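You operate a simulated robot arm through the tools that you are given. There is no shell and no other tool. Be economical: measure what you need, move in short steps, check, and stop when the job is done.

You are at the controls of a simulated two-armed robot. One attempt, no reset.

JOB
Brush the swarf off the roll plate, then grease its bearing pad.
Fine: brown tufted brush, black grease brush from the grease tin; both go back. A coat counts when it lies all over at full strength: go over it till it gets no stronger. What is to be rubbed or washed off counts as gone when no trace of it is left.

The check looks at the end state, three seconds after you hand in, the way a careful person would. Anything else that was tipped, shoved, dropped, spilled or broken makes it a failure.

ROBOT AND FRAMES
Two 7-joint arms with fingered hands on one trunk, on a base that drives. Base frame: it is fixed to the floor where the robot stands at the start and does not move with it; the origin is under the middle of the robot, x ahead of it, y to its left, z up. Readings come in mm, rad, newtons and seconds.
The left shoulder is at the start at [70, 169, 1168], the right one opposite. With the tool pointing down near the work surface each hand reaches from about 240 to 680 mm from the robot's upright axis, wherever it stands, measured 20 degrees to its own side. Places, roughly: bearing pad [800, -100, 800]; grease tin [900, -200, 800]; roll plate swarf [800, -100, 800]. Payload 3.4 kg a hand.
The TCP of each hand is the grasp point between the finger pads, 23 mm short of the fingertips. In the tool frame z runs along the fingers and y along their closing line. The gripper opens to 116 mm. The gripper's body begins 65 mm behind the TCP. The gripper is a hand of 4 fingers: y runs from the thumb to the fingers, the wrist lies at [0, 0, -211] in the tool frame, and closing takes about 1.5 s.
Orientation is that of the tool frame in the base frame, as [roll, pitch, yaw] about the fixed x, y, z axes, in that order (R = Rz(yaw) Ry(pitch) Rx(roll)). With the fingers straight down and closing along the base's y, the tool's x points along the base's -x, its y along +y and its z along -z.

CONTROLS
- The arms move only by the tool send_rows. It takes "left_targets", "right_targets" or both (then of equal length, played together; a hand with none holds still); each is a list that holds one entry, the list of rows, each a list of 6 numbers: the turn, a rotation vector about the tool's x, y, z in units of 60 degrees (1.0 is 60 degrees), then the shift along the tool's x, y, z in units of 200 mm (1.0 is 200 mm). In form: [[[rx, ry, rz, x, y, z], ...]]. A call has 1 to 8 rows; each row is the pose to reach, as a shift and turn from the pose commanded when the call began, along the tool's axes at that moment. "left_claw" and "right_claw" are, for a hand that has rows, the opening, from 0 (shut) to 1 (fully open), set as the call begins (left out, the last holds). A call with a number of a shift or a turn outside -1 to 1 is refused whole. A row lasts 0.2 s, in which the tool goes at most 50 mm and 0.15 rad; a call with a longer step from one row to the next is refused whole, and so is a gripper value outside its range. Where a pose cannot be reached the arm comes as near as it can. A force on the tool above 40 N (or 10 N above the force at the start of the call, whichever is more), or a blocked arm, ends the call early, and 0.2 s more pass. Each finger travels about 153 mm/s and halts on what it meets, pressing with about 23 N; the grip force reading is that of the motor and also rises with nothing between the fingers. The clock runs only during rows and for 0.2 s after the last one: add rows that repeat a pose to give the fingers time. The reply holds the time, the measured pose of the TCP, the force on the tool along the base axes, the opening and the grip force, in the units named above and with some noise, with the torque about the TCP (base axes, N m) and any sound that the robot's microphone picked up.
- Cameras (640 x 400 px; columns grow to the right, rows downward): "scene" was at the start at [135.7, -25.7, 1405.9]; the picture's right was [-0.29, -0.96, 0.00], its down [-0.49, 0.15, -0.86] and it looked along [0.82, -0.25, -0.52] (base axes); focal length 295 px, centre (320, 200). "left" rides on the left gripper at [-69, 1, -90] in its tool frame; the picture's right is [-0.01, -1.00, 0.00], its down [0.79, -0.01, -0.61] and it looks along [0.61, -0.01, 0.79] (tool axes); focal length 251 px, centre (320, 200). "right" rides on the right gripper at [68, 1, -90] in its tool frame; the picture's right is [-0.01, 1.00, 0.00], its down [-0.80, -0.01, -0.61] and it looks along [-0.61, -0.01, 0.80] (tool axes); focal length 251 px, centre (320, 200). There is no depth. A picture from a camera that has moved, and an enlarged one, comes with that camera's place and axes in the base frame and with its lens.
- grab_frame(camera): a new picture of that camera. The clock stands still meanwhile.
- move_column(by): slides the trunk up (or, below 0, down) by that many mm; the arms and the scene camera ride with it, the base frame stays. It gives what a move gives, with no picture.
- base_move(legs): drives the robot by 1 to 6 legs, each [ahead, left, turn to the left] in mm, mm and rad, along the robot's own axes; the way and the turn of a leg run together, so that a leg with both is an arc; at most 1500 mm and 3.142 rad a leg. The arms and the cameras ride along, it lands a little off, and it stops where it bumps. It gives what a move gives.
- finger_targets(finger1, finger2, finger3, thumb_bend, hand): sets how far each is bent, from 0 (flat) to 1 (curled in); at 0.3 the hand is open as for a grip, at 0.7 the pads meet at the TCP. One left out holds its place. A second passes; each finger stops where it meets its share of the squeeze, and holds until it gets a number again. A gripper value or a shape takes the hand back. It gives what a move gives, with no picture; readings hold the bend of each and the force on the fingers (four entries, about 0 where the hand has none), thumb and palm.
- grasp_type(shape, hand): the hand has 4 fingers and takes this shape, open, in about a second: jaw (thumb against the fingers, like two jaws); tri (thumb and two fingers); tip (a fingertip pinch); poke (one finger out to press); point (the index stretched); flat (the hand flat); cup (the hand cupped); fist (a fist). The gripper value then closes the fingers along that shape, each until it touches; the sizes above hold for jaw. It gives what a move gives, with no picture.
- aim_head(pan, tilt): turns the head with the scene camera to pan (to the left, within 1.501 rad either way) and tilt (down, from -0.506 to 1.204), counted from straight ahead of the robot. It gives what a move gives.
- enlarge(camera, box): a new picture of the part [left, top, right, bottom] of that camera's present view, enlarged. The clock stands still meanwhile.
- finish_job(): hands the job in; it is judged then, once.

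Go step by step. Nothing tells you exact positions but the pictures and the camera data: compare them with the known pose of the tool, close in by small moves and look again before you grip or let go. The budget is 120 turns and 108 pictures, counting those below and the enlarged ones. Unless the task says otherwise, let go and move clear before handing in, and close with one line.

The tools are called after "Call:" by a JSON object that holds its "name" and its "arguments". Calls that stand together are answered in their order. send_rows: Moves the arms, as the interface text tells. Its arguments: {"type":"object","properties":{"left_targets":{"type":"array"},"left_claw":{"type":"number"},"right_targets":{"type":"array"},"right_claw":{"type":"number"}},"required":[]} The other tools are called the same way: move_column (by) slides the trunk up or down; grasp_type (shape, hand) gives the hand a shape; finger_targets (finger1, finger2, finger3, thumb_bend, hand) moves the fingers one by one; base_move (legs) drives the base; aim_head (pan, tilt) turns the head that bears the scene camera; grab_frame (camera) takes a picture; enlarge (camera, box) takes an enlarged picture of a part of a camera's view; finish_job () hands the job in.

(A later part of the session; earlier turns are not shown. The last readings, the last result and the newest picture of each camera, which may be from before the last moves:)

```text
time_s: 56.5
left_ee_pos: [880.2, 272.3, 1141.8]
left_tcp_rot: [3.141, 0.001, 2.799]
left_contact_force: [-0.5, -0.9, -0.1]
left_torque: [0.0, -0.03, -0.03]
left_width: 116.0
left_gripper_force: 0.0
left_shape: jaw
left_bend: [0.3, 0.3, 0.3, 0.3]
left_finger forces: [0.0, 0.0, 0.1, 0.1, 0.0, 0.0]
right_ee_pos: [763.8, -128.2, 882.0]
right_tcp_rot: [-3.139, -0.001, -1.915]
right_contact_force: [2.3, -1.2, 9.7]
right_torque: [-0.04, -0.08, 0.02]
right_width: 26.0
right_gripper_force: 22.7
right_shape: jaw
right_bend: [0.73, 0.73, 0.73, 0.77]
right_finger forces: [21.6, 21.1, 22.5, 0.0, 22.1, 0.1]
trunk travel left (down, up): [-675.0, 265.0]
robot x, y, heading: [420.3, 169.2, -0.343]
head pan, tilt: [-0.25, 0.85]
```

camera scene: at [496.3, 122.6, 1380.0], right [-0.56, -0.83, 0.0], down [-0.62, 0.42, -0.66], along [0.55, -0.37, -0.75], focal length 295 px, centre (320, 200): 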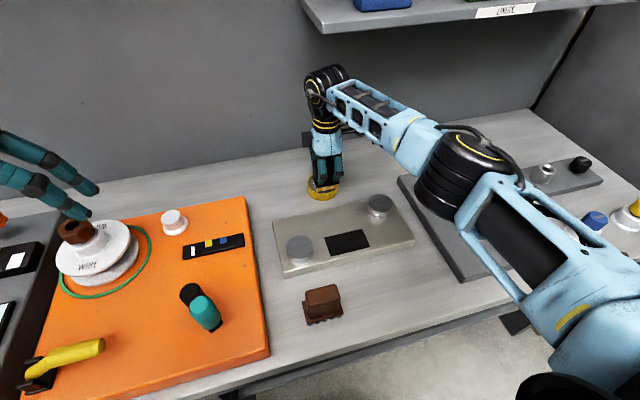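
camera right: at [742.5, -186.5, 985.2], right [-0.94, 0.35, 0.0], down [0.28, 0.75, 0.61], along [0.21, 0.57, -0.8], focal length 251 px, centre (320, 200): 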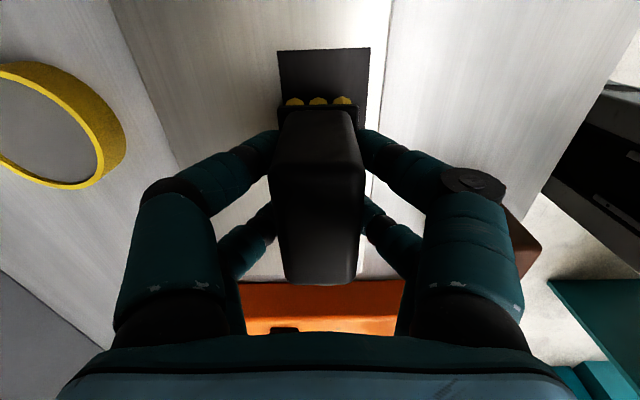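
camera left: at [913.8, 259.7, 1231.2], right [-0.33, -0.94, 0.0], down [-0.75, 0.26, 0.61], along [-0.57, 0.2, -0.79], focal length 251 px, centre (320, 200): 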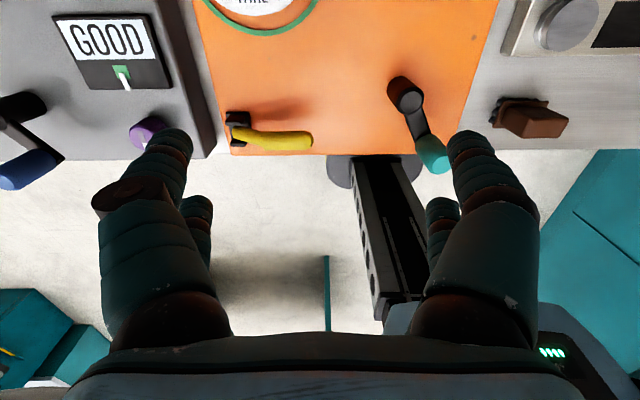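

Light contact (~10 N). Spreading over the pad.

Call:
{"name": "send_rows", "arguments": {"right_targets": [[[0, 0, 0, 0.075, -0.04, 0], [0, 0, 0, -0.09, -0.04, 0], [0, 0, 0, -0.09, 0.055, 0], [0, 0, 0, 0.075, 0.055, 0], [0, 0, 0, 0.075, 0.01, 0], [0, 0, 0, -0.09, 0.01, 0], [0, 0, 0, -0.09, -0.045, 0], [0, 0, 0, 0.075, -0.045, 0]]]}}

Call:
{"name": "send_rows", "arguments": {"right_targets": [[[0, 0, 0, -0.08, 0.05, -0.1], [0, 0, 0, -0.08, 0.25, -0.3], [0, 0, 0, -0.08, 0.4, -0.45], [0, 0, 0, -0.08, 0.4, -0.45]]]}}

Call:
{"name": "grab_frame", "arguments": {"camera": "right"}}

Call:
{"name": "enlarge", "arguments": {"camera": "scene", "box": [250, 130, 410, 290]}}

```text
time_s: 58.3
left_ee_pos: [878.8, 272.7, 1141.6]
left_tcp_rot: [-3.141, 0.002, 2.803]
left_contact_force: [-0.2, 0.0, 0.9]
left_torque: [0.03, -0.02, -0.03]
left_width: 116.1
left_gripper_force: 0.1
left_shape: jaw
left_bend: [0.3, 0.3, 0.3, 0.3]
left_finger forces: [0.0, 0.0, 0.0, 0.1, 0.0, 0.0]
right_ee_pos: [765.7, -145.3, 882.2]
right_tcp_rot: [-3.14, 0.0, -1.913]
right_contact_force: [1.7, 1.7, 8.0]
right_torque: [0.02, -0.06, 0.0]
right_width: 26.0
right_gripper_force: 23.2
right_shape: jaw
right_bend: [0.73, 0.74, 0.73, 0.77]
right_finger forces: [22.5, 22.1, 22.9, 0.0, 22.7, 0.0]
trunk travel left (down, up): [-675.0, 265.0]
robot x, y, heading: [417.9, 174.5, -0.341]
head pan, tilt: [-0.25, 0.85]
```

```text
refused: row 2 steps farther than a row can; nothing moved
```

```text
56 pictures are left
camera right: at [741.9, -210.2, 972.8], right [-0.94, 0.35, 0.0], down [0.27, 0.75, 0.61], along [0.21, 0.57, -0.8], focal length 251 px, centre (320, 200)
```

right: 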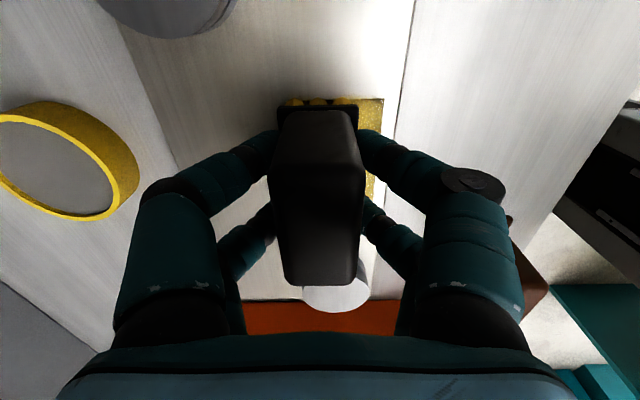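

```text
2.50 times, centred on (330, 210) of scene
camera zoom: at [527.5, 111.9, 1380.2], right [-0.56, -0.83, 0.0], down [-0.62, 0.42, -0.66], along [0.55, -0.37, -0.75], focal length 737 px, centre (295, 175)
```

zoom: 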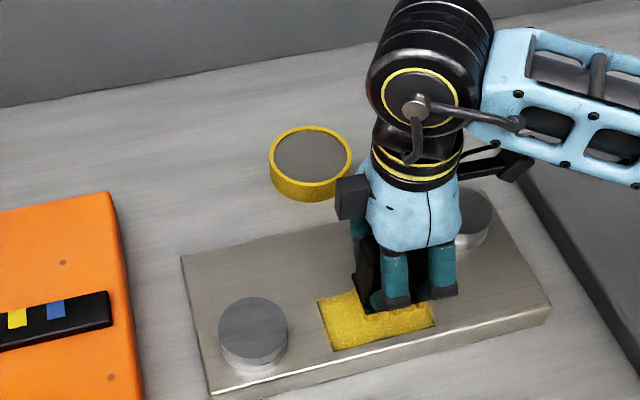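

Grease goes on, and only onto the pad. A second pass, then a lift to look.

Call:
{"name": "send_rows", "arguments": {"right_targets": [[[0, 0, 0, -0.165, 0, 0], [0, 0, 0, -0.17, 0.05, 0], [0, 0, 0, 0, 0.05, 0], [0, 0, 0, 0, 0.1, 0], [0, 0, 0, -0.17, 0.1, 0], [0, 0, 0, -0.17, 0.0, 0], [0, 0, 0, 0, 0.0, 0], [0, 0, 0, 0, 0, -0.1]]]}}

Call:
{"name": "send_rows", "arguments": {"right_targets": [[[0, 0, 0, 0.1, 0.0, -0.2], [0, 0, 0, 0.3, 0.0, -0.3], [0, 0, 0, 0.45, 0, -0.3], [0, 0, 0, 0.45, 0, -0.3]]]}}

Call:
{"name": "enlarge", "arguments": {"camera": "scene", "box": [300, 180, 400, 280]}}

Call:
{"name": "grab_frame", "arguments": {"camera": "right"}}

```text
time_s: 60.1
left_ee_pos: [881.2, 272.1, 1141.8]
left_tcp_rot: [3.14, -0.002, 2.798]
left_contact_force: [0.2, -0.3, -0.4]
left_torque: [-0.03, 0.03, 0.0]
left_width: 116.1
left_gripper_force: 0.0
left_shape: jaw
left_bend: [0.3, 0.3, 0.3, 0.3]
left_finger forces: [0.0, 0.0, 0.0, 0.1, 0.0, 0.1]
right_ee_pos: [766.6, -143.9, 900.7]
right_tcp_rot: [3.139, -0.002, -1.915]
right_contact_force: [-0.6, 0.5, -1.3]
right_torque: [-0.02, 0.01, -0.02]
right_width: 26.1
right_gripper_force: 23.3
right_shape: jaw
right_bend: [0.73, 0.74, 0.73, 0.77]
right_finger forces: [22.2, 21.8, 22.1, 0.0, 21.9, 0.0]
trunk travel left (down, up): [-675.0, 265.0]
robot x, y, heading: [420.2, 167.8, -0.338]
head pan, tilt: [-0.25, 0.85]
```

```text
time_s: 61.1
left_ee_pos: [880.7, 272.3, 1141.3]
left_tcp_rot: [-3.142, 0.0, 2.799]
left_contact_force: [0.6, -0.2, 0.8]
left_torque: [0.02, 0.02, -0.02]
left_width: 116.0
left_gripper_force: 0.2
left_shape: jaw
left_bend: [0.3, 0.3, 0.3, 0.3]
left_finger forces: [0.0, 0.0, 0.0, 0.1, 0.0, 0.0]
right_ee_pos: [736.8, -231.3, 964.0]
right_tcp_rot: [3.141, -0.002, -1.914]
right_contact_force: [-0.7, -0.4, -1.3]
right_torque: [0.01, -0.01, 0.01]
right_width: 26.0
right_gripper_force: 22.5
right_shape: jaw
right_bend: [0.73, 0.74, 0.73, 0.77]
right_finger forces: [22.0, 21.5, 22.0, 0.0, 21.7, 0.1]
trunk travel left (down, up): [-675.0, 265.0]
robot x, y, heading: [415.3, 170.6, -0.34]
head pan, tilt: [-0.25, 0.85]
```

```text
4.00 times, centred on (350, 230) of scene
camera zoom: at [529.6, 111.7, 1380.0], right [-0.56, -0.83, 0.0], down [-0.62, 0.42, -0.66], along [0.55, -0.37, -0.75], focal length 1180 px, centre (200, 80)
```

zoom: 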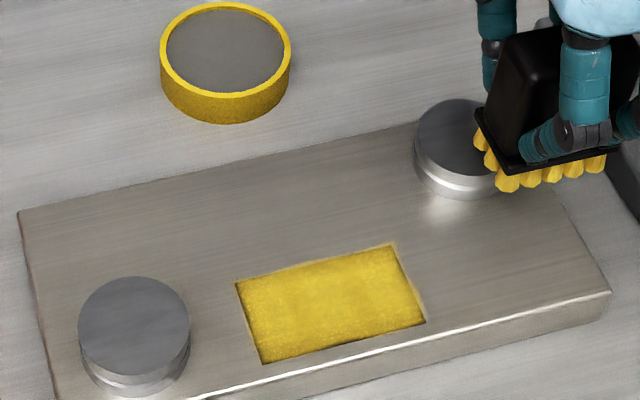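

```text
53 pictures are left
camera right: at [713.0, -295.5, 1052.8], right [-0.94, 0.35, 0.0], down [0.28, 0.75, 0.61], along [0.21, 0.57, -0.8], focal length 251 px, centre (320, 200)
```

right: 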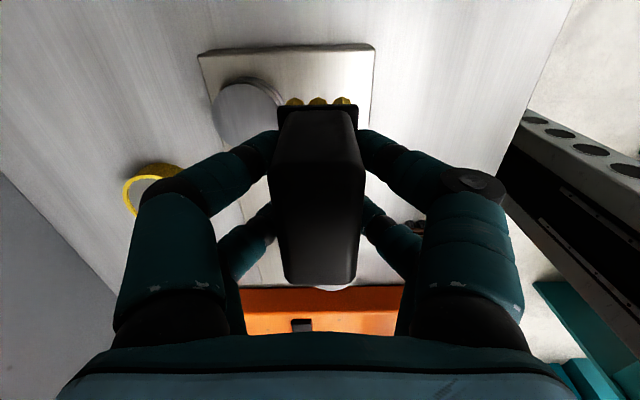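

Mostly coated, but the rims of the pad look thinner. A closer look first.

Call:
{"name": "enlarge", "arguments": {"camera": "scene", "box": [332, 216, 384, 258]}}

```text
9.52 times, centred on (358, 237) of scene
camera zoom: at [529.6, 111.7, 1380.0], right [-0.56, -0.83, 0.0], down [-0.62, 0.42, -0.66], along [0.55, -0.37, -0.75], focal length 2809 px, centre (-42, -152)
```

zoom: 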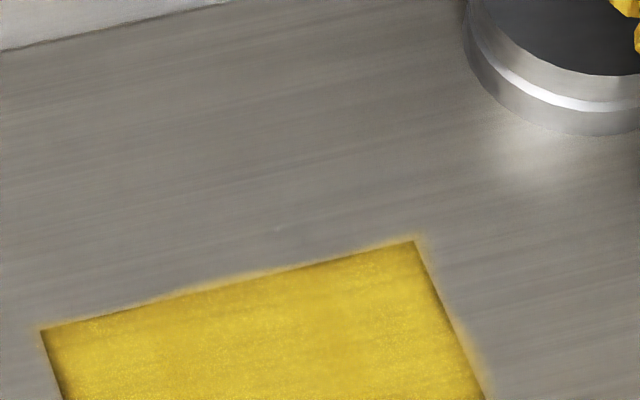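

Call:
{"name": "enlarge", "arguments": {"camera": "scene", "box": [350, 234, 412, 276]}}

```text
9.52 times, centred on (381, 255) of scene
camera zoom: at [529.6, 111.7, 1380.0], right [-0.56, -0.83, 0.0], down [-0.62, 0.42, -0.66], along [0.55, -0.37, -0.75], focal length 2809 px, centre (-261, -324)
```

zoom: 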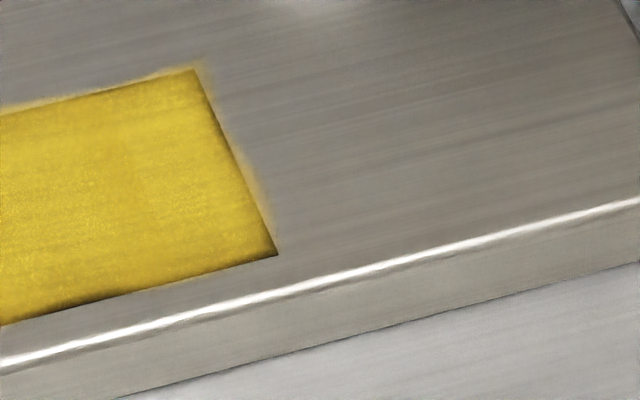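

I'll go back for another pass, reaching the near, left and right edges a bit further.

Call:
{"name": "send_rows", "arguments": {"right_targets": [[[0, 0, 0, -0.18, 0.018, 0.0], [0, 0, 0, -0.36, 0.036, 0.0], [0, 0, 0, -0.535, 0.053, 0.05], [0, 0, 0, -0.535, 0.053, 0.25], [0, 0, 0, -0.535, 0.053, 0.38], [0, 0, 0, -0.535, 0.053, 0.405], [0, 0, 0, -0.535, 0.053, 0.412], [0, 0, 0, -0.535, 0.053, 0.412]]]}}

```text
time_s: 62.9
left_ee_pos: [879.7, 271.7, 1142.7]
left_tcp_rot: [-3.14, 0.002, 2.799]
left_contact_force: [1.3, -0.1, -0.1]
left_torque: [0.0, 0.04, -0.02]
left_width: 115.7
left_gripper_force: 0.0
left_shape: jaw
left_bend: [0.3, 0.3, 0.3, 0.3]
left_finger forces: [0.0, 0.0, 0.0, 0.0, 0.0, 0.2]
right_ee_pos: [761.4, -126.8, 881.1]
right_tcp_rot: [-3.135, 0.0, -1.916]
right_contact_force: [5.0, -7.5, 34.6]
right_torque: [-0.19, -0.19, 0.0]
right_width: 27.3
right_gripper_force: 23.5
right_shape: jaw
right_bend: [0.74, 0.74, 0.73, 0.78]
right_finger forces: [23.6, 22.7, 26.8, 0.0, 26.7, 0.1]
trunk travel left (down, up): [-675.0, 265.0]
robot x, y, heading: [417.3, 172.3, -0.346]
head pan, tilt: [-0.25, 0.85]
```

Pressing a bit hard; I'll ease up 3 mm and go round the edges.

Call:
{"name": "send_rows", "arguments": {"right_targets": [[[0, 0, 0, 0, 0, -0.015], [0, 0, 0, -0.092, 0.05, -0.015], [0, 0, 0, 0.083, 0.05, -0.015], [0, 0, 0, 0.083, -0.045, -0.015], [0, 0, 0, -0.092, -0.045, -0.015], [0, 0, 0, -0.092, 0.05, -0.015], [0, 0, 0, 0.083, 0.0, -0.015], [0, 0, 0, -0.092, 0, -0.015]]]}}

Call:
{"name": "send_rows", "arguments": {"right_targets": [[[0, 0, 0, 0, 0.05, 0], [0, 0, 0, 0.09, 0.05, 0], [0, 0, 0, 0.175, 0.05, 0], [0, 0, 0, 0.175, -0.045, 0], [0, 0, 0, 0.09, -0.045, 0], [0, 0, 0, 0, -0.045, 0], [0, 0, 0, 0.0, 0.05, 0], [0, 0, 0, 0.175, 0.05, 0]]]}}

Call:
{"name": "send_rows", "arguments": {"right_targets": [[[0, 0, 0, 0, 0.0, -0.2], [0, 0, 0, 0.15, 0, -0.3], [0, 0, 0, 0.35, 0, -0.4], [0, 0, 0, 0.45, 0, -0.4], [0, 0, 0, 0.45, 0, -0.4]]]}}

Call:
{"name": "enlarge", "arguments": {"camera": "scene", "box": [310, 190, 400, 280]}}

Call:
{"name": "enlarge", "arguments": {"camera": "scene", "box": [350, 234, 412, 276]}}

```text
time_s: 64.7
left_ee_pos: [882.2, 273.9, 1140.3]
left_tcp_rot: [-3.14, 0.0, 2.799]
left_contact_force: [0.1, -0.6, -0.3]
left_torque: [-0.03, 0.02, -0.05]
left_width: 116.2
left_gripper_force: 0.1
left_shape: jaw
left_bend: [0.3, 0.3, 0.3, 0.3]
left_finger forces: [0.1, 0.0, 0.0, 0.1, 0.0, 0.0]
right_ee_pos: [769.6, -106.7, 882.1]
right_tcp_rot: [3.14, -0.003, -1.916]
right_contact_force: [-0.1, -0.7, 0.0]
right_torque: [-0.06, -0.04, -0.01]
right_width: 27.1
right_gripper_force: 22.8
right_shape: jaw
right_bend: [0.74, 0.74, 0.73, 0.78]
right_finger forces: [22.5, 21.8, 22.5, 0.0, 21.9, 0.0]
trunk travel left (down, up): [-675.0, 265.0]
robot x, y, heading: [416.2, 169.3, -0.343]
head pan, tilt: [-0.25, 0.85]
```

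```text
time_s: 66.5
left_ee_pos: [880.9, 270.2, 1142.2]
left_tcp_rot: [3.14, -0.001, 2.799]
left_contact_force: [-0.6, 1.0, 0.7]
left_torque: [0.02, 0.0, -0.01]
left_width: 116.1
left_gripper_force: 0.1
left_shape: jaw
left_bend: [0.3, 0.3, 0.3, 0.3]
left_finger forces: [0.0, 0.0, 0.1, 0.1, 0.1, 0.0]
right_ee_pos: [746.5, -139.2, 884.4]
right_tcp_rot: [-3.141, 0.001, -1.915]
right_contact_force: [-0.6, -0.5, -0.9]
right_torque: [0.02, -0.03, 0.02]
right_width: 27.0
right_gripper_force: 23.5
right_shape: jaw
right_bend: [0.74, 0.74, 0.73, 0.78]
right_finger forces: [22.1, 21.8, 22.2, 0.0, 21.9, 0.0]
trunk travel left (down, up): [-675.0, 265.0]
robot x, y, heading: [413.8, 171.2, -0.344]
head pan, tilt: [-0.25, 0.85]
```

```text
time_s: 67.7
left_ee_pos: [881.9, 271.5, 1141.8]
left_tcp_rot: [-3.139, 0.0, 2.8]
left_contact_force: [0.7, -0.1, 0.3]
left_torque: [0.01, 0.02, 0.03]
left_width: 115.8
left_gripper_force: 0.0
left_shape: jaw
left_bend: [0.3, 0.3, 0.3, 0.3]
left_finger forces: [0.0, 0.1, 0.0, 0.1, 0.0, 0.0]
right_ee_pos: [717.4, -223.7, 962.2]
right_tcp_rot: [-3.139, -0.001, -1.915]
right_contact_force: [0.7, 0.4, -0.3]
right_torque: [-0.03, 0.01, -0.01]
right_width: 26.8
right_gripper_force: 23.3
right_shape: jaw
right_bend: [0.74, 0.74, 0.73, 0.78]
right_finger forces: [22.0, 21.6, 22.0, 0.1, 21.6, 0.0]
trunk travel left (down, up): [-675.0, 265.0]
robot x, y, heading: [414.2, 173.7, -0.344]
head pan, tilt: [-0.25, 0.85]
```

```text
4.44 times, centred on (355, 235) of scene
camera zoom: at [529.5, 111.3, 1380.0], right [-0.56, -0.83, 0.0], down [-0.62, 0.42, -0.66], along [0.55, -0.37, -0.75], focal length 1311 px, centre (164, 44)
```

zoom: 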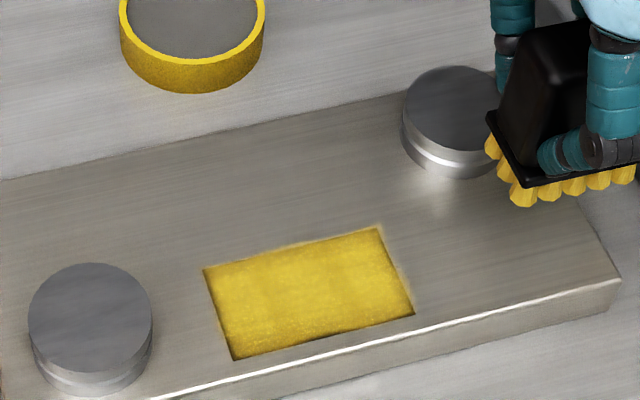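

```text
9.52 times, centred on (381, 255) of scene
camera zoom: at [529.5, 111.3, 1380.0], right [-0.56, -0.83, 0.0], down [-0.62, 0.42, -0.66], along [0.55, -0.37, -0.75], focal length 2809 px, centre (-261, -324)
```

zoom: 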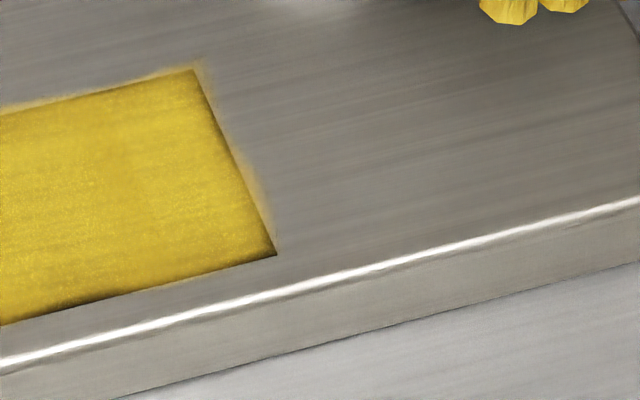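

The brush was barely touching during those strokes, so I'll repeat with proper contact and go slightly further on the near, left and right edges.

Call:
{"name": "send_rows", "arguments": {"right_targets": [[[0, 0, 0, -0.18, -0.018, 0.0], [0, 0, 0, -0.36, -0.035, 0.0], [0, 0, 0, -0.532, -0.035, 0.05], [0, 0, 0, -0.532, -0.035, 0.25], [0, 0, 0, -0.532, -0.035, 0.37], [0, 0, 0, -0.532, -0.035, 0.395], [0, 0, 0, -0.532, -0.035, 0.4], [0, 0, 0, -0.532, -0.035, 0.4]]]}}

```text
time_s: 69.5
left_ee_pos: [880.9, 271.6, 1141.7]
left_tcp_rot: [3.141, 0.0, 2.8]
left_contact_force: [1.3, 0.2, 0.1]
left_torque: [-0.02, 0.04, 0.0]
left_width: 116.1
left_gripper_force: 0.0
left_shape: jaw
left_bend: [0.3, 0.3, 0.3, 0.3]
left_finger forces: [0.0, 0.1, 0.0, 0.0, 0.0, 0.0]
right_ee_pos: [758.5, -124.9, 882.3]
right_tcp_rot: [3.141, -0.003, -1.915]
right_contact_force: [0.0, 0.1, 1.2]
right_torque: [-0.03, -0.03, 0.03]
right_width: 26.6
right_gripper_force: 22.6
right_shape: jaw
right_bend: [0.74, 0.74, 0.73, 0.78]
right_finger forces: [22.0, 21.4, 21.8, 0.0, 21.4, 0.1]
trunk travel left (down, up): [-675.0, 265.0]
robot x, y, heading: [417.0, 169.4, -0.341]
head pan, tilt: [-0.25, 0.85]
```

Call:
{"name": "send_rows", "arguments": {"right_targets": [[[0, 0, 0, 0, 0.04, 0.009], [0, 0, 0, -0.107, 0.053, 0.009], [0, 0, 0, 0.1, 0.053, 0.009], [0, 0, 0, -0.107, 0.053, 0.009], [0, 0, 0, -0.107, -0.06, 0.009], [0, 0, 0, 0.1, -0.06, 0.009], [0, 0, 0, 0.1, 0.053, 0.009], [0, 0, 0, 0.0, 0.053, 0.009]]]}}

Call:
{"name": "send_rows", "arguments": {"right_targets": [[[0, 0, 0, -0.107, 0.0, 0], [0, 0, 0, -0.107, -0.055, 0], [0, 0, 0, 0.1, -0.055, 0], [0, 0, 0, 0.1, -0.113, 0], [0, 0, 0, -0.107, -0.113, 0], [0, 0, 0, -0.107, 0, 0], [0, 0, 0, 0.1, 0, 0], [0, 0, 0, 0.1, 0, 0]]]}}

Call:
{"name": "send_rows", "arguments": {"right_targets": [[[0, 0, 0, 0, 0.0, -0.2], [0, 0, 0, 0.15, 0, -0.3], [0, 0, 0, 0.35, 0, -0.4], [0, 0, 0, 0.45, 0, -0.4], [0, 0, 0, 0.45, 0, -0.4]]]}}

Call:
{"name": "enlarge", "arguments": {"camera": "scene", "box": [310, 190, 400, 280]}}

Call:
{"name": "enlarge", "arguments": {"camera": "scene", "box": [350, 234, 412, 276]}}

```text
time_s: 71.3
left_ee_pos: [880.4, 272.2, 1142.2]
left_tcp_rot: [-3.142, 0.001, 2.801]
left_contact_force: [0.9, -0.5, 0.4]
left_torque: [-0.02, -0.03, 0.01]
left_width: 115.9
left_gripper_force: 0.1
left_shape: jaw
left_bend: [0.3, 0.3, 0.3, 0.3]
left_finger forces: [0.0, 0.0, 0.0, 0.0, 0.0, 0.0]
right_ee_pos: [746.9, -121.9, 881.6]
right_tcp_rot: [-3.139, -0.001, -1.916]
right_contact_force: [-2.1, -5.2, 17.8]
right_torque: [-0.12, 0.0, -0.04]
right_width: 27.2
right_gripper_force: 23.2
right_shape: jaw
right_bend: [0.74, 0.74, 0.74, 0.78]
right_finger forces: [24.0, 22.6, 23.0, 0.0, 23.0, 0.0]
trunk travel left (down, up): [-675.0, 265.0]
robot x, y, heading: [418.2, 168.1, -0.341]
head pan, tilt: [-0.25, 0.85]
```

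```text
time_s: 73.1
left_ee_pos: [879.4, 273.9, 1141.9]
left_tcp_rot: [-3.14, 0.003, 2.798]
left_contact_force: [-0.7, -0.2, 0.1]
left_torque: [-0.03, 0.03, 0.02]
left_width: 115.8
left_gripper_force: 0.1
left_shape: jaw
left_bend: [0.3, 0.3, 0.3, 0.3]
left_finger forces: [0.0, 0.1, 0.0, 0.0, 0.1, 0.0]
right_ee_pos: [739.7, -141.2, 880.7]
right_tcp_rot: [-3.139, -0.005, -1.914]
right_contact_force: [-2.5, 0.9, 14.4]
right_torque: [-0.01, 0.0, 0.01]
right_width: 27.3
right_gripper_force: 23.2
right_shape: jaw
right_bend: [0.74, 0.74, 0.74, 0.78]
right_finger forces: [23.9, 23.5, 22.0, 0.0, 22.6, 0.0]
trunk travel left (down, up): [-675.0, 265.0]
robot x, y, heading: [416.6, 170.0, -0.345]
head pan, tilt: [-0.25, 0.85]
```

```text
time_s: 74.3
left_ee_pos: [881.4, 272.2, 1140.7]
left_tcp_rot: [3.14, 0.001, 2.801]
left_contact_force: [0.1, 0.4, 0.6]
left_torque: [-0.03, -0.01, 0.04]
left_width: 115.8
left_gripper_force: 0.0
left_shape: jaw
left_bend: [0.3, 0.3, 0.3, 0.3]
left_finger forces: [0.1, 0.0, 0.1, 0.0, 0.0, 0.1]
right_ee_pos: [711.2, -226.1, 959.1]
right_tcp_rot: [3.141, 0.0, -1.915]
right_contact_force: [-0.6, 0.5, -1.0]
right_torque: [-0.01, 0.02, 0.0]
right_width: 27.3
right_gripper_force: 23.0
right_shape: jaw
right_bend: [0.74, 0.74, 0.74, 0.78]
right_finger forces: [22.3, 21.5, 22.0, 0.0, 21.9, 0.1]
trunk travel left (down, up): [-675.0, 265.0]
robot x, y, heading: [415.6, 170.9, -0.343]
head pan, tilt: [-0.25, 0.85]
```

```text
4.44 times, centred on (355, 235) of scene
camera zoom: at [529.3, 111.4, 1380.0], right [-0.56, -0.83, 0.0], down [-0.62, 0.42, -0.66], along [0.55, -0.37, -0.75], focal length 1311 px, centre (164, 44)
```

zoom: 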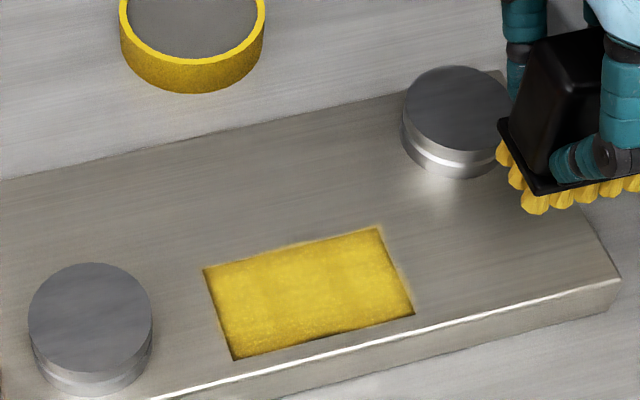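

```text
9.52 times, centred on (381, 255) of scene
camera zoom: at [529.3, 111.4, 1380.0], right [-0.56, -0.83, 0.0], down [-0.62, 0.42, -0.66], along [0.55, -0.37, -0.75], focal length 2809 px, centre (-261, -324)
```

zoom: 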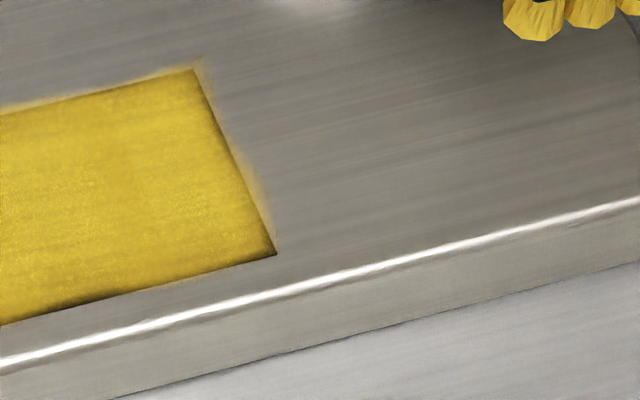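

The coat seems no stronger than before this pass. I'll inspect the pad from the wrist camera, holding the brush to the far side.

Call:
{"name": "send_rows", "arguments": {"right_targets": [[[0, 0, 0, -0.2, -0.02, 0.0], [0, 0, 0, -0.4, -0.04, 0.0], [0, 0, 0, -0.6, -0.06, 0], [0, 0, 0, -0.8, -0.08, 0], [0, 0, 0, -0.98, -0.08, 0], [0, 0, 0, -0.98, -0.08, 0]]]}}

Call:
{"name": "enlarge", "arguments": {"camera": "right", "box": [240, 0, 400, 110]}}

```text
time_s: 75.7
left_ee_pos: [880.4, 270.4, 1142.8]
left_tcp_rot: [-3.141, 0.0, 2.798]
left_contact_force: [-0.7, -0.5, -1.1]
left_torque: [0.02, 0.0, -0.03]
left_width: 115.8
left_gripper_force: 0.0
left_shape: jaw
left_bend: [0.3, 0.3, 0.3, 0.3]
left_finger forces: [0.0, 0.0, 0.0, 0.0, 0.0, 0.0]
right_ee_pos: [792.4, -47.5, 959.7]
right_tcp_rot: [3.141, 0.001, -1.914]
right_contact_force: [0.0, 0.2, -1.6]
right_torque: [-0.02, 0.01, 0.02]
right_width: 27.1
right_gripper_force: 22.9
right_shape: jaw
right_bend: [0.74, 0.74, 0.74, 0.78]
right_finger forces: [22.0, 21.4, 21.7, 0.0, 21.6, 0.0]
trunk travel left (down, up): [-675.0, 265.0]
robot x, y, heading: [418.7, 171.4, -0.345]
head pan, tilt: [-0.25, 0.85]
```

```text
3.64 times, centred on (320, 55) of right
camera zoom: at [769.4, -112.3, 1050.3], right [-0.94, 0.35, 0.0], down [0.28, 0.75, 0.61], along [0.21, 0.57, -0.79], focal length 914 px, centre (320, 727)
```

zoom: 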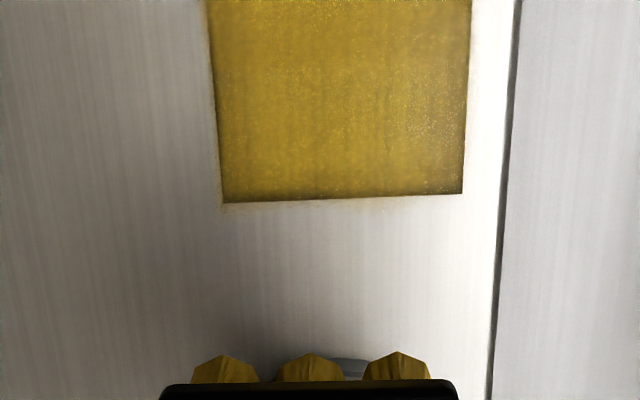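

The coat is even with the edges only shaded. To be sure it isn't just a dry brush, I'll dip once more and check whether the coat gets any stronger.

Call:
{"name": "send_rows", "arguments": {"right_targets": [[[0, 0, 0, 0.2, 0, 0], [0, 0, 0, 0.39, 0, 0], [0, 0, 0, 0.39, 0, 0.16], [0, 0, 0, 0.39, 0, 0.31], [0, 0, 0, 0.39, -0.23, 0.31], [0, 0, 0, 0.39, -0.46, 0.31], [0, 0, 0, 0.39, -0.69, 0.31], [0, 0, 0, 0.39, -0.88, 0.31]]]}}

Call:
{"name": "send_rows", "arguments": {"right_targets": [[[0, 0, 0, 0, -0.05, 0], [0, 0, 0, 0, -0.075, 0], [0, 0, 0, 0, -0.075, 0]]]}}

Call:
{"name": "grab_frame", "arguments": {"camera": "right"}}

```text
time_s: 77.5
left_ee_pos: [882.6, 272.0, 1140.2]
left_tcp_rot: [-3.141, -0.002, 2.8]
left_contact_force: [0.8, 0.2, 0.1]
left_torque: [0.0, 0.03, -0.01]
left_width: 116.2
left_gripper_force: 0.1
left_shape: jaw
left_bend: [0.3, 0.3, 0.3, 0.3]
left_finger forces: [0.0, 0.1, 0.0, 0.0, 0.0, 0.0]
right_ee_pos: [933.3, -180.2, 896.8]
right_tcp_rot: [3.14, -0.003, -1.913]
right_contact_force: [0.8, 0.3, -1.0]
right_torque: [0.04, 0.02, -0.01]
right_width: 27.2
right_gripper_force: 23.1
right_shape: jaw
right_bend: [0.74, 0.74, 0.74, 0.78]
right_finger forces: [21.5, 20.9, 21.3, 0.0, 21.1, 0.0]
trunk travel left (down, up): [-675.0, 265.0]
robot x, y, heading: [417.6, 172.2, -0.342]
head pan, tilt: [-0.25, 0.85]
```

```text
time_s: 78.3
left_ee_pos: [880.4, 270.5, 1141.5]
left_tcp_rot: [-3.141, 0.0, 2.8]
left_contact_force: [0.1, -0.4, 1.0]
left_torque: [-0.05, 0.01, 0.02]
left_width: 115.7
left_gripper_force: 0.0
left_shape: jaw
left_bend: [0.3, 0.3, 0.3, 0.3]
left_finger forces: [0.0, 0.0, 0.0, 0.0, 0.1, 0.1]
right_ee_pos: [947.6, -184.1, 897.4]
right_tcp_rot: [3.141, 0.001, -1.916]
right_contact_force: [0.6, -1.0, -2.1]
right_torque: [0.03, -0.01, 0.0]
right_width: 27.1
right_gripper_force: 22.9
right_shape: jaw
right_bend: [0.74, 0.74, 0.74, 0.78]
right_finger forces: [21.4, 20.8, 21.3, 0.0, 21.1, 0.1]
trunk travel left (down, up): [-675.0, 265.0]
robot x, y, heading: [418.3, 170.6, -0.339]
head pan, tilt: [-0.25, 0.85]
```

```text
45 pictures are left
camera right: at [923.5, -249.2, 988.8], right [-0.94, 0.35, 0.0], down [0.28, 0.75, 0.61], along [0.21, 0.57, -0.8], focal length 251 px, centre (320, 200)
```

right: 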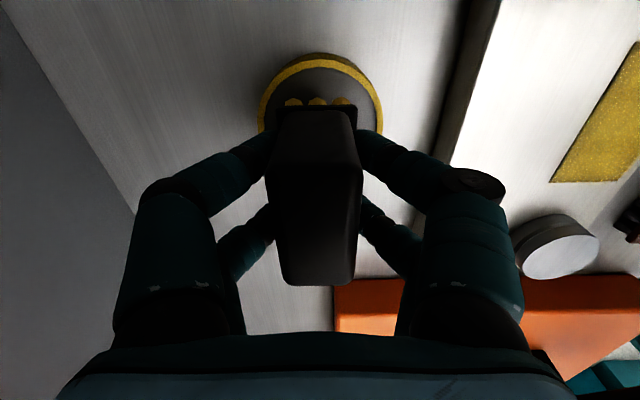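

Centred over the tin again. Dipping slowly, then straight out.

Call:
{"name": "send_rows", "arguments": {"right_targets": [[[0, 0, 0, 0, 0, 0.05], [0, 0, 0, 0, 0, 0.085], [0, 0, 0, 0, 0, 0.1], [0, 0, 0, 0, 0, 0.11], [0, 0, 0, 0, 0, 0.116], [0, 0, 0, 0, 0, 0.116]]]}}

```text
time_s: 79.7
left_ee_pos: [880.2, 270.9, 1141.4]
left_tcp_rot: [-3.141, 0.001, 2.8]
left_contact_force: [0.2, -0.1, -0.4]
left_torque: [0.0, 0.01, 0.03]
left_width: 115.9
left_gripper_force: 0.1
left_shape: jaw
left_bend: [0.3, 0.3, 0.3, 0.3]
left_finger forces: [0.1, 0.1, 0.1, 0.0, 0.1, 0.0]
right_ee_pos: [945.9, -183.8, 874.8]
right_tcp_rot: [-3.141, 0.0, -1.915]
right_contact_force: [-0.3, -0.5, -1.1]
right_torque: [0.01, 0.01, -0.02]
right_width: 26.9
right_gripper_force: 23.0
right_shape: jaw
right_bend: [0.74, 0.74, 0.74, 0.78]
right_finger forces: [21.8, 20.8, 21.3, 0.1, 21.1, 0.0]
trunk travel left (down, up): [-675.0, 265.0]
robot x, y, heading: [415.3, 174.2, -0.343]
head pan, tilt: [-0.25, 0.85]
```

Call:
{"name": "send_rows", "arguments": {"right_targets": [[[0, 0, 0, 0, 0, 0.008], [0, 0, 0, 0, 0, 0.016], [0, 0, 0, 0, 0, 0.016]]]}}

```text
time_s: 80.5
left_ee_pos: [880.0, 271.1, 1142.9]
left_tcp_rot: [3.141, 0.001, 2.799]
left_contact_force: [-0.7, 0.7, 0.3]
left_torque: [-0.02, 0.05, 0.01]
left_width: 116.1
left_gripper_force: 0.1
left_shape: jaw
left_bend: [0.3, 0.3, 0.3, 0.3]
left_finger forces: [0.0, 0.0, 0.0, 0.0, 0.1, 0.0]
right_ee_pos: [946.4, -183.5, 874.1]
right_tcp_rot: [-3.138, -0.002, -1.916]
right_contact_force: [2.9, -4.1, 17.3]
right_torque: [-0.13, -0.1, -0.02]
right_width: 27.2
right_gripper_force: 23.4
right_shape: jaw
right_bend: [0.74, 0.74, 0.74, 0.78]
right_finger forces: [21.7, 20.9, 23.7, 0.0, 23.7, 0.0]
trunk travel left (down, up): [-675.0, 265.0]
robot x, y, heading: [418.4, 168.4, -0.344]
head pan, tilt: [-0.25, 0.85]
```

Call:
{"name": "send_rows", "arguments": {"right_targets": [[[0, 0, 0, 0, 0, -0.06], [0, 0, 0, 0, 0, -0.12], [0, 0, 0, 0, 0.2, -0.12], [0, 0, 0, 0, 0.4, -0.12], [0, 0, 0, 0, 0.6, -0.12], [0, 0, 0, 0.01, 0.8, -0.12], [0, 0, 0, 0.035, 0.97, -0.12], [0, 0, 0, 0.035, 0.97, -0.08]]]}}

Call:
{"name": "send_rows", "arguments": {"right_targets": [[[0, 0, 0, 0, 0, 0.03], [0, 0, 0, 0, 0, 0.045], [0, 0, 0, 0, 0, 0.05], [0, 0, 0, 0, 0, 0.05]]]}}

```text
time_s: 82.3
left_ee_pos: [882.1, 271.4, 1141.8]
left_tcp_rot: [-3.141, -0.001, 2.799]
left_contact_force: [0.4, 0.0, -0.2]
left_torque: [-0.03, 0.01, -0.02]
left_width: 116.0
left_gripper_force: 0.1
left_shape: jaw
left_bend: [0.3, 0.3, 0.3, 0.3]
left_finger forces: [0.0, 0.0, 0.0, 0.0, 0.1, 0.0]
right_ee_pos: [761.7, -123.6, 887.5]
right_tcp_rot: [3.14, 0.0, -1.914]
right_contact_force: [0.9, 0.1, -0.7]
right_torque: [-0.04, 0.04, 0.0]
right_width: 27.0
right_gripper_force: 23.4
right_shape: jaw
right_bend: [0.74, 0.74, 0.74, 0.78]
right_finger forces: [21.6, 20.9, 21.3, 0.0, 21.2, 0.0]
trunk travel left (down, up): [-675.0, 265.0]
robot x, y, heading: [419.6, 173.9, -0.342]
head pan, tilt: [-0.25, 0.85]
```

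```text
time_s: 83.3
left_ee_pos: [879.2, 272.6, 1142.8]
left_tcp_rot: [-3.141, 0.002, 2.799]
left_contact_force: [0.0, 0.5, -0.5]
left_torque: [-0.01, -0.01, 0.01]
left_width: 115.8
left_gripper_force: 0.1
left_shape: jaw
left_bend: [0.3, 0.3, 0.3, 0.3]
left_finger forces: [0.0, 0.0, 0.0, 0.1, 0.1, 0.0]
right_ee_pos: [761.3, -124.3, 881.2]
right_tcp_rot: [-3.137, -0.001, -1.916]
right_contact_force: [1.9, -5.3, 33.1]
right_torque: [-0.2, -0.14, -0.01]
right_width: 27.5
right_gripper_force: 23.1
right_shape: jaw
right_bend: [0.74, 0.74, 0.74, 0.78]
right_finger forces: [23.7, 22.8, 25.6, 0.1, 25.6, 0.0]
trunk travel left (down, up): [-675.0, 265.0]
robot x, y, heading: [415.7, 167.1, -0.342]
head pan, tilt: [-0.25, 0.85]
```

Call:
{"name": "send_rows", "arguments": {"right_targets": [[[0, 0, 0, 0, 0.065, -0.008], [0, 0, 0, -0.09, 0.065, -0.008], [0, 0, 0, 0.105, 0.065, -0.008], [0, 0, 0, 0.105, 0.005, -0.008], [0, 0, 0, -0.09, 0.005, -0.008], [0, 0, 0, -0.09, -0.055, -0.008], [0, 0, 0, 0.105, -0.055, -0.008], [0, 0, 0, 0.105, 0.065, -0.008]]]}}

Call:
{"name": "send_rows", "arguments": {"right_targets": [[[0, 0, 0, -0.195, 0, 0], [0, 0, 0, -0.195, -0.12, 0], [0, 0, 0, 0, -0.12, 0], [0, 0, 0, 0, -0.06, 0], [0, 0, 0, -0.195, -0.06, 0], [0, 0, 0, -0.195, 0, 0], [0, 0, 0, 0, 0, 0], [0, 0, 0, 0, 0, -0.05]]]}}

Call:
{"name": "send_rows", "arguments": {"right_targets": [[[0, 0, 0, 0, 0.0, -0.2], [0, 0, 0, 0.15, 0, -0.3], [0, 0, 0, 0.35, 0, -0.35], [0, 0, 0, 0.45, 0, -0.35], [0, 0, 0, 0.45, 0, -0.35]]]}}

Call:
{"name": "enlarge", "arguments": {"camera": "scene", "box": [310, 190, 400, 280]}}

Call:
{"name": "enlarge", "arguments": {"camera": "scene", "box": [350, 234, 412, 276]}}

```text
time_s: 85.1
left_ee_pos: [880.3, 273.7, 1142.8]
left_tcp_rot: [-3.138, 0.003, 2.799]
left_contact_force: [0.7, 0.1, -0.9]
left_torque: [-0.03, 0.02, 0.01]
left_width: 115.6
left_gripper_force: 0.1
left_shape: jaw
left_bend: [0.3, 0.3, 0.3, 0.3]
left_finger forces: [0.0, 0.1, 0.1, 0.0, 0.0, 0.0]
right_ee_pos: [741.5, -140.7, 882.0]
right_tcp_rot: [-3.136, -0.002, -1.916]
right_contact_force: [4.8, -4.7, 23.5]
right_torque: [-0.16, -0.2, 0.01]
right_width: 27.5
right_gripper_force: 22.9
right_shape: jaw
right_bend: [0.74, 0.74, 0.74, 0.79]
right_finger forces: [22.8, 22.1, 25.3, 0.0, 25.5, 0.1]
trunk travel left (down, up): [-675.0, 265.0]
robot x, y, heading: [414.6, 173.1, -0.339]
head pan, tilt: [-0.25, 0.85]
```

```text
time_s: 86.9
left_ee_pos: [881.8, 272.1, 1140.1]
left_tcp_rot: [-3.141, -0.001, 2.799]
left_contact_force: [0.9, -0.3, 1.1]
left_torque: [0.02, 0.02, -0.01]
left_width: 115.8
left_gripper_force: 0.1
left_shape: jaw
left_bend: [0.3, 0.3, 0.3, 0.3]
left_finger forces: [0.1, 0.0, 0.0, 0.1, 0.0, 0.0]
right_ee_pos: [744.3, -139.8, 889.2]
right_tcp_rot: [3.14, -0.003, -1.916]
right_contact_force: [0.1, -0.6, -1.5]
right_torque: [0.0, -0.02, -0.02]
right_width: 27.2
right_gripper_force: 23.0
right_shape: jaw
right_bend: [0.74, 0.74, 0.74, 0.78]
right_finger forces: [21.9, 21.9, 22.2, 0.0, 21.5, 0.1]
trunk travel left (down, up): [-675.0, 265.0]
robot x, y, heading: [418.9, 172.3, -0.338]
head pan, tilt: [-0.25, 0.85]
```

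```text
time_s: 88.1
left_ee_pos: [880.5, 271.0, 1141.6]
left_tcp_rot: [-3.141, 0.001, 2.799]
left_contact_force: [-0.9, 0.2, 0.3]
left_torque: [0.02, -0.04, -0.01]
left_width: 116.1
left_gripper_force: 0.0
left_shape: jaw
left_bend: [0.3, 0.3, 0.3, 0.3]
left_finger forces: [0.1, 0.1, 0.1, 0.1, 0.1, 0.1]
right_ee_pos: [711.5, -224.6, 960.2]
right_tcp_rot: [-3.141, -0.003, -1.914]
right_contact_force: [-0.3, 0.8, -1.7]
right_torque: [-0.02, -0.02, 0.0]
right_width: 27.3
right_gripper_force: 23.3
right_shape: jaw
right_bend: [0.74, 0.74, 0.74, 0.78]
right_finger forces: [21.6, 21.7, 22.0, 0.0, 21.4, 0.0]
trunk travel left (down, up): [-675.0, 265.0]
robot x, y, heading: [422.5, 170.4, -0.342]
head pan, tilt: [-0.25, 0.85]
```

```text
4.44 times, centred on (355, 235) of scene
camera zoom: at [529.5, 111.5, 1380.0], right [-0.56, -0.83, 0.0], down [-0.62, 0.42, -0.66], along [0.55, -0.37, -0.75], focal length 1311 px, centre (164, 44)
```

zoom: 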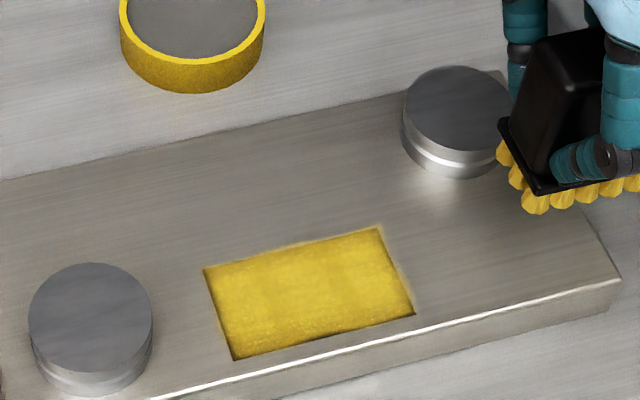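

```text
9.52 times, centred on (381, 255) of scene
camera zoom: at [529.5, 111.5, 1380.0], right [-0.56, -0.83, 0.0], down [-0.62, 0.42, -0.66], along [0.55, -0.37, -0.75], focal length 2809 px, centre (-261, -324)
```

zoom: 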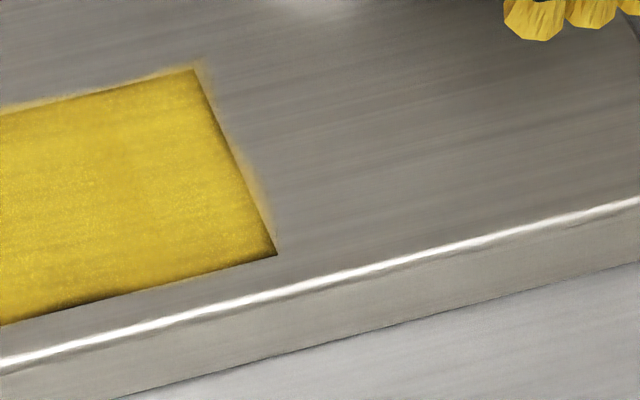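

No stronger than before, so the coat is at full strength. Now I'm taking the black brush back over its spot.

Call:
{"name": "send_rows", "arguments": {"right_targets": [[[0, 0, 0, -0.06, 0.18, 0], [0, 0, 0, -0.12, 0.36, 0], [0, 0, 0, -0.188, 0.523, 0], [0, 0, 0, -0.188, 0.523, 0.15], [0, 0, 0, -0.188, 0.523, 0.3], [0, 0, 0, -0.188, 0.523, 0.45], [0, 0, 0, -0.188, 0.523, 0.45]]]}}

Call:
{"name": "enlarge", "arguments": {"camera": "scene", "box": [280, 200, 480, 340]}}

Call:
{"name": "grab_frame", "arguments": {"camera": "right"}}

```text
time_s: 89.7
left_ee_pos: [881.3, 271.4, 1141.0]
left_tcp_rot: [-3.142, 0.0, 2.801]
left_contact_force: [-0.7, 0.6, 0.1]
left_torque: [0.01, 0.01, 0.01]
left_width: 115.9
left_gripper_force: 0.1
left_shape: jaw
left_bend: [0.3, 0.3, 0.3, 0.3]
left_finger forces: [0.0, 0.0, 0.0, 0.1, 0.1, 0.0]
right_ee_pos: [626.2, -153.6, 869.5]
right_tcp_rot: [3.141, 0.0, -1.916]
right_contact_force: [-0.2, -0.2, -1.5]
right_torque: [0.02, -0.01, -0.05]
right_width: 27.5
right_gripper_force: 22.4
right_shape: jaw
right_bend: [0.74, 0.74, 0.74, 0.78]
right_finger forces: [21.4, 21.3, 21.7, 0.0, 21.2, 0.1]
trunk travel left (down, up): [-675.0, 265.0]
robot x, y, heading: [419.0, 174.2, -0.338]
head pan, tilt: [-0.25, 0.85]
```

```text
2.86 times, centred on (380, 270) of scene
camera zoom: at [529.2, 111.3, 1380.0], right [-0.56, -0.83, 0.0], down [-0.62, 0.42, -0.66], along [0.55, -0.37, -0.75], focal length 843 px, centre (149, 0)
```

zoom: 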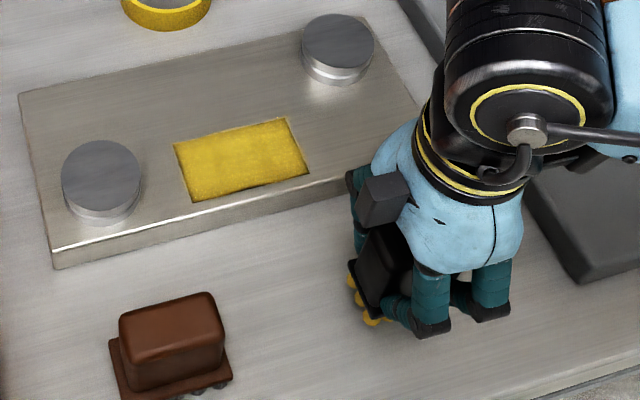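

```text
41 pictures are left
camera right: at [602.7, -219.4, 960.6], right [-0.94, 0.35, 0.0], down [0.28, 0.75, 0.61], along [0.21, 0.57, -0.8], focal length 251 px, centre (320, 200)
```

right: 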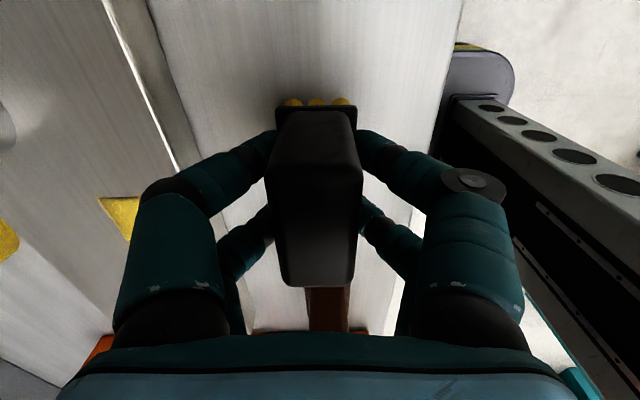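

On its spot. Lowering gently until it touches.

Call:
{"name": "send_rows", "arguments": {"right_targets": [[[0, 0, 0, 0, 0, 0.05], [0, 0, 0, 0, 0, 0.07], [0, 0, 0, 0, 0, 0.08], [0, 0, 0, 0, 0, 0.088], [0, 0, 0, 0, 0, 0.088]]]}}

```text
time_s: 90.9
left_ee_pos: [881.3, 271.9, 1142.1]
left_tcp_rot: [3.141, 0.0, 2.799]
left_contact_force: [-0.1, 1.2, 1.0]
left_torque: [0.0, 0.04, 0.01]
left_width: 116.0
left_gripper_force: 0.1
left_shape: jaw
left_bend: [0.3, 0.3, 0.3, 0.3]
left_finger forces: [0.1, 0.1, 0.0, 0.0, 0.0, 0.1]
right_ee_pos: [625.6, -153.4, 853.6]
right_tcp_rot: [-3.141, -0.002, -1.914]
right_contact_force: [-0.2, 0.1, -2.2]
right_torque: [0.02, -0.03, 0.01]
right_width: 27.3
right_gripper_force: 23.0
right_shape: jaw
right_bend: [0.74, 0.74, 0.74, 0.78]
right_finger forces: [21.4, 21.2, 21.6, 0.0, 21.1, 0.0]
trunk travel left (down, up): [-675.0, 265.0]
robot x, y, heading: [419.1, 168.4, -0.343]
head pan, tilt: [-0.25, 0.85]
```

Call:
{"name": "send_rows", "arguments": {"right_targets": [[[0, 0, 0, 0, 0, 0.006], [0, 0, 0, 0, 0, 0.011], [0, 0, 0, 0, 0, 0.011]]]}}

```text
time_s: 91.7
left_ee_pos: [879.6, 271.9, 1142.2]
left_tcp_rot: [3.141, 0.001, 2.801]
left_contact_force: [-0.2, 0.1, 0.5]
left_torque: [0.01, -0.02, 0.01]
left_width: 115.8
left_gripper_force: 0.0
left_shape: jaw
left_bend: [0.3, 0.3, 0.3, 0.3]
left_finger forces: [0.0, 0.1, 0.1, 0.1, 0.1, 0.1]
right_ee_pos: [626.6, -153.1, 851.8]
right_tcp_rot: [-3.138, -0.001, -1.917]
right_contact_force: [0.3, -3.8, 17.5]
right_torque: [-0.1, -0.04, -0.02]
right_width: 27.1
right_gripper_force: 23.0
right_shape: jaw
right_bend: [0.74, 0.74, 0.74, 0.79]
right_finger forces: [22.0, 21.5, 23.1, 0.0, 22.7, 0.0]
trunk travel left (down, up): [-675.0, 265.0]
robot x, y, heading: [415.4, 172.1, -0.344]
head pan, tilt: [-0.25, 0.85]
```

It's on the bench; I'll ease 1.4 mm and open.

Call:
{"name": "send_rows", "arguments": {"right_targets": [[[0, 0, 0, 0, 0, -0.007], [0, 0, 0, 0, 0, -0.007]]]}}

Call:
{"name": "send_rows", "arguments": {"right_targets": [[[0, 0, 0, 0, 0, 0], [0, 0, 0, 0, 0, 0], [0, 0, 0, 0, 0, 0], [0, 0, 0, 0, 0, 0], [0, 0, 0, 0, 0, 0], [0, 0, 0, 0, 0, 0], [0, 0, 0, 0, 0, 0]]], "right_claw": 1}}

Call:
{"name": "grab_frame", "arguments": {"camera": "right"}}

```text
time_s: 92.3
left_ee_pos: [881.1, 272.2, 1141.9]
left_tcp_rot: [-3.142, 0.001, 2.799]
left_contact_force: [0.2, -0.6, -0.1]
left_torque: [0.04, -0.02, 0.01]
left_width: 115.9
left_gripper_force: 0.0
left_shape: jaw
left_bend: [0.3, 0.3, 0.3, 0.3]
left_finger forces: [0.0, 0.0, 0.1, 0.0, 0.0, 0.0]
right_ee_pos: [626.5, -155.0, 851.8]
right_tcp_rot: [-3.141, -0.001, -1.915]
right_contact_force: [1.8, -1.0, 8.1]
right_torque: [-0.12, -0.09, 0.0]
right_width: 27.4
right_gripper_force: 23.2
right_shape: jaw
right_bend: [0.74, 0.74, 0.74, 0.79]
right_finger forces: [21.6, 21.2, 22.5, 0.0, 22.1, 0.1]
trunk travel left (down, up): [-675.0, 265.0]
robot x, y, heading: [417.3, 170.4, -0.343]
head pan, tilt: [-0.25, 0.85]
```

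```text
time_s: 93.9
left_ee_pos: [882.0, 272.7, 1140.7]
left_tcp_rot: [-3.141, -0.001, 2.799]
left_contact_force: [0.0, -0.1, 0.4]
left_torque: [0.0, 0.03, 0.01]
left_width: 116.0
left_gripper_force: 0.1
left_shape: jaw
left_bend: [0.3, 0.3, 0.3, 0.3]
left_finger forces: [0.1, 0.1, 0.0, 0.0, 0.0, 0.0]
right_ee_pos: [626.8, -153.7, 850.1]
right_tcp_rot: [-3.141, 0.0, -1.914]
right_contact_force: [0.4, 0.7, 0.8]
right_torque: [0.02, -0.03, 0.01]
right_width: 115.7
right_gripper_force: 0.0
right_shape: jaw
right_bend: [0.3, 0.3, 0.3, 0.3]
right_finger forces: [0.0, 0.0, 0.0, 0.0, 0.1, 0.0]
trunk travel left (down, up): [-675.0, 265.0]
robot x, y, heading: [415.3, 170.4, -0.342]
head pan, tilt: [-0.25, 0.85]
```

```text
40 pictures are left
camera right: at [602.9, -219.3, 942.0], right [-0.94, 0.35, 0.0], down [0.28, 0.75, 0.61], along [0.21, 0.57, -0.8], focal length 251 px, centre (320, 200)
```

right: 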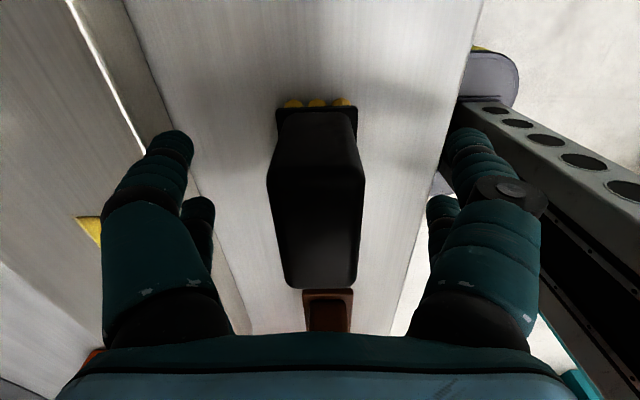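

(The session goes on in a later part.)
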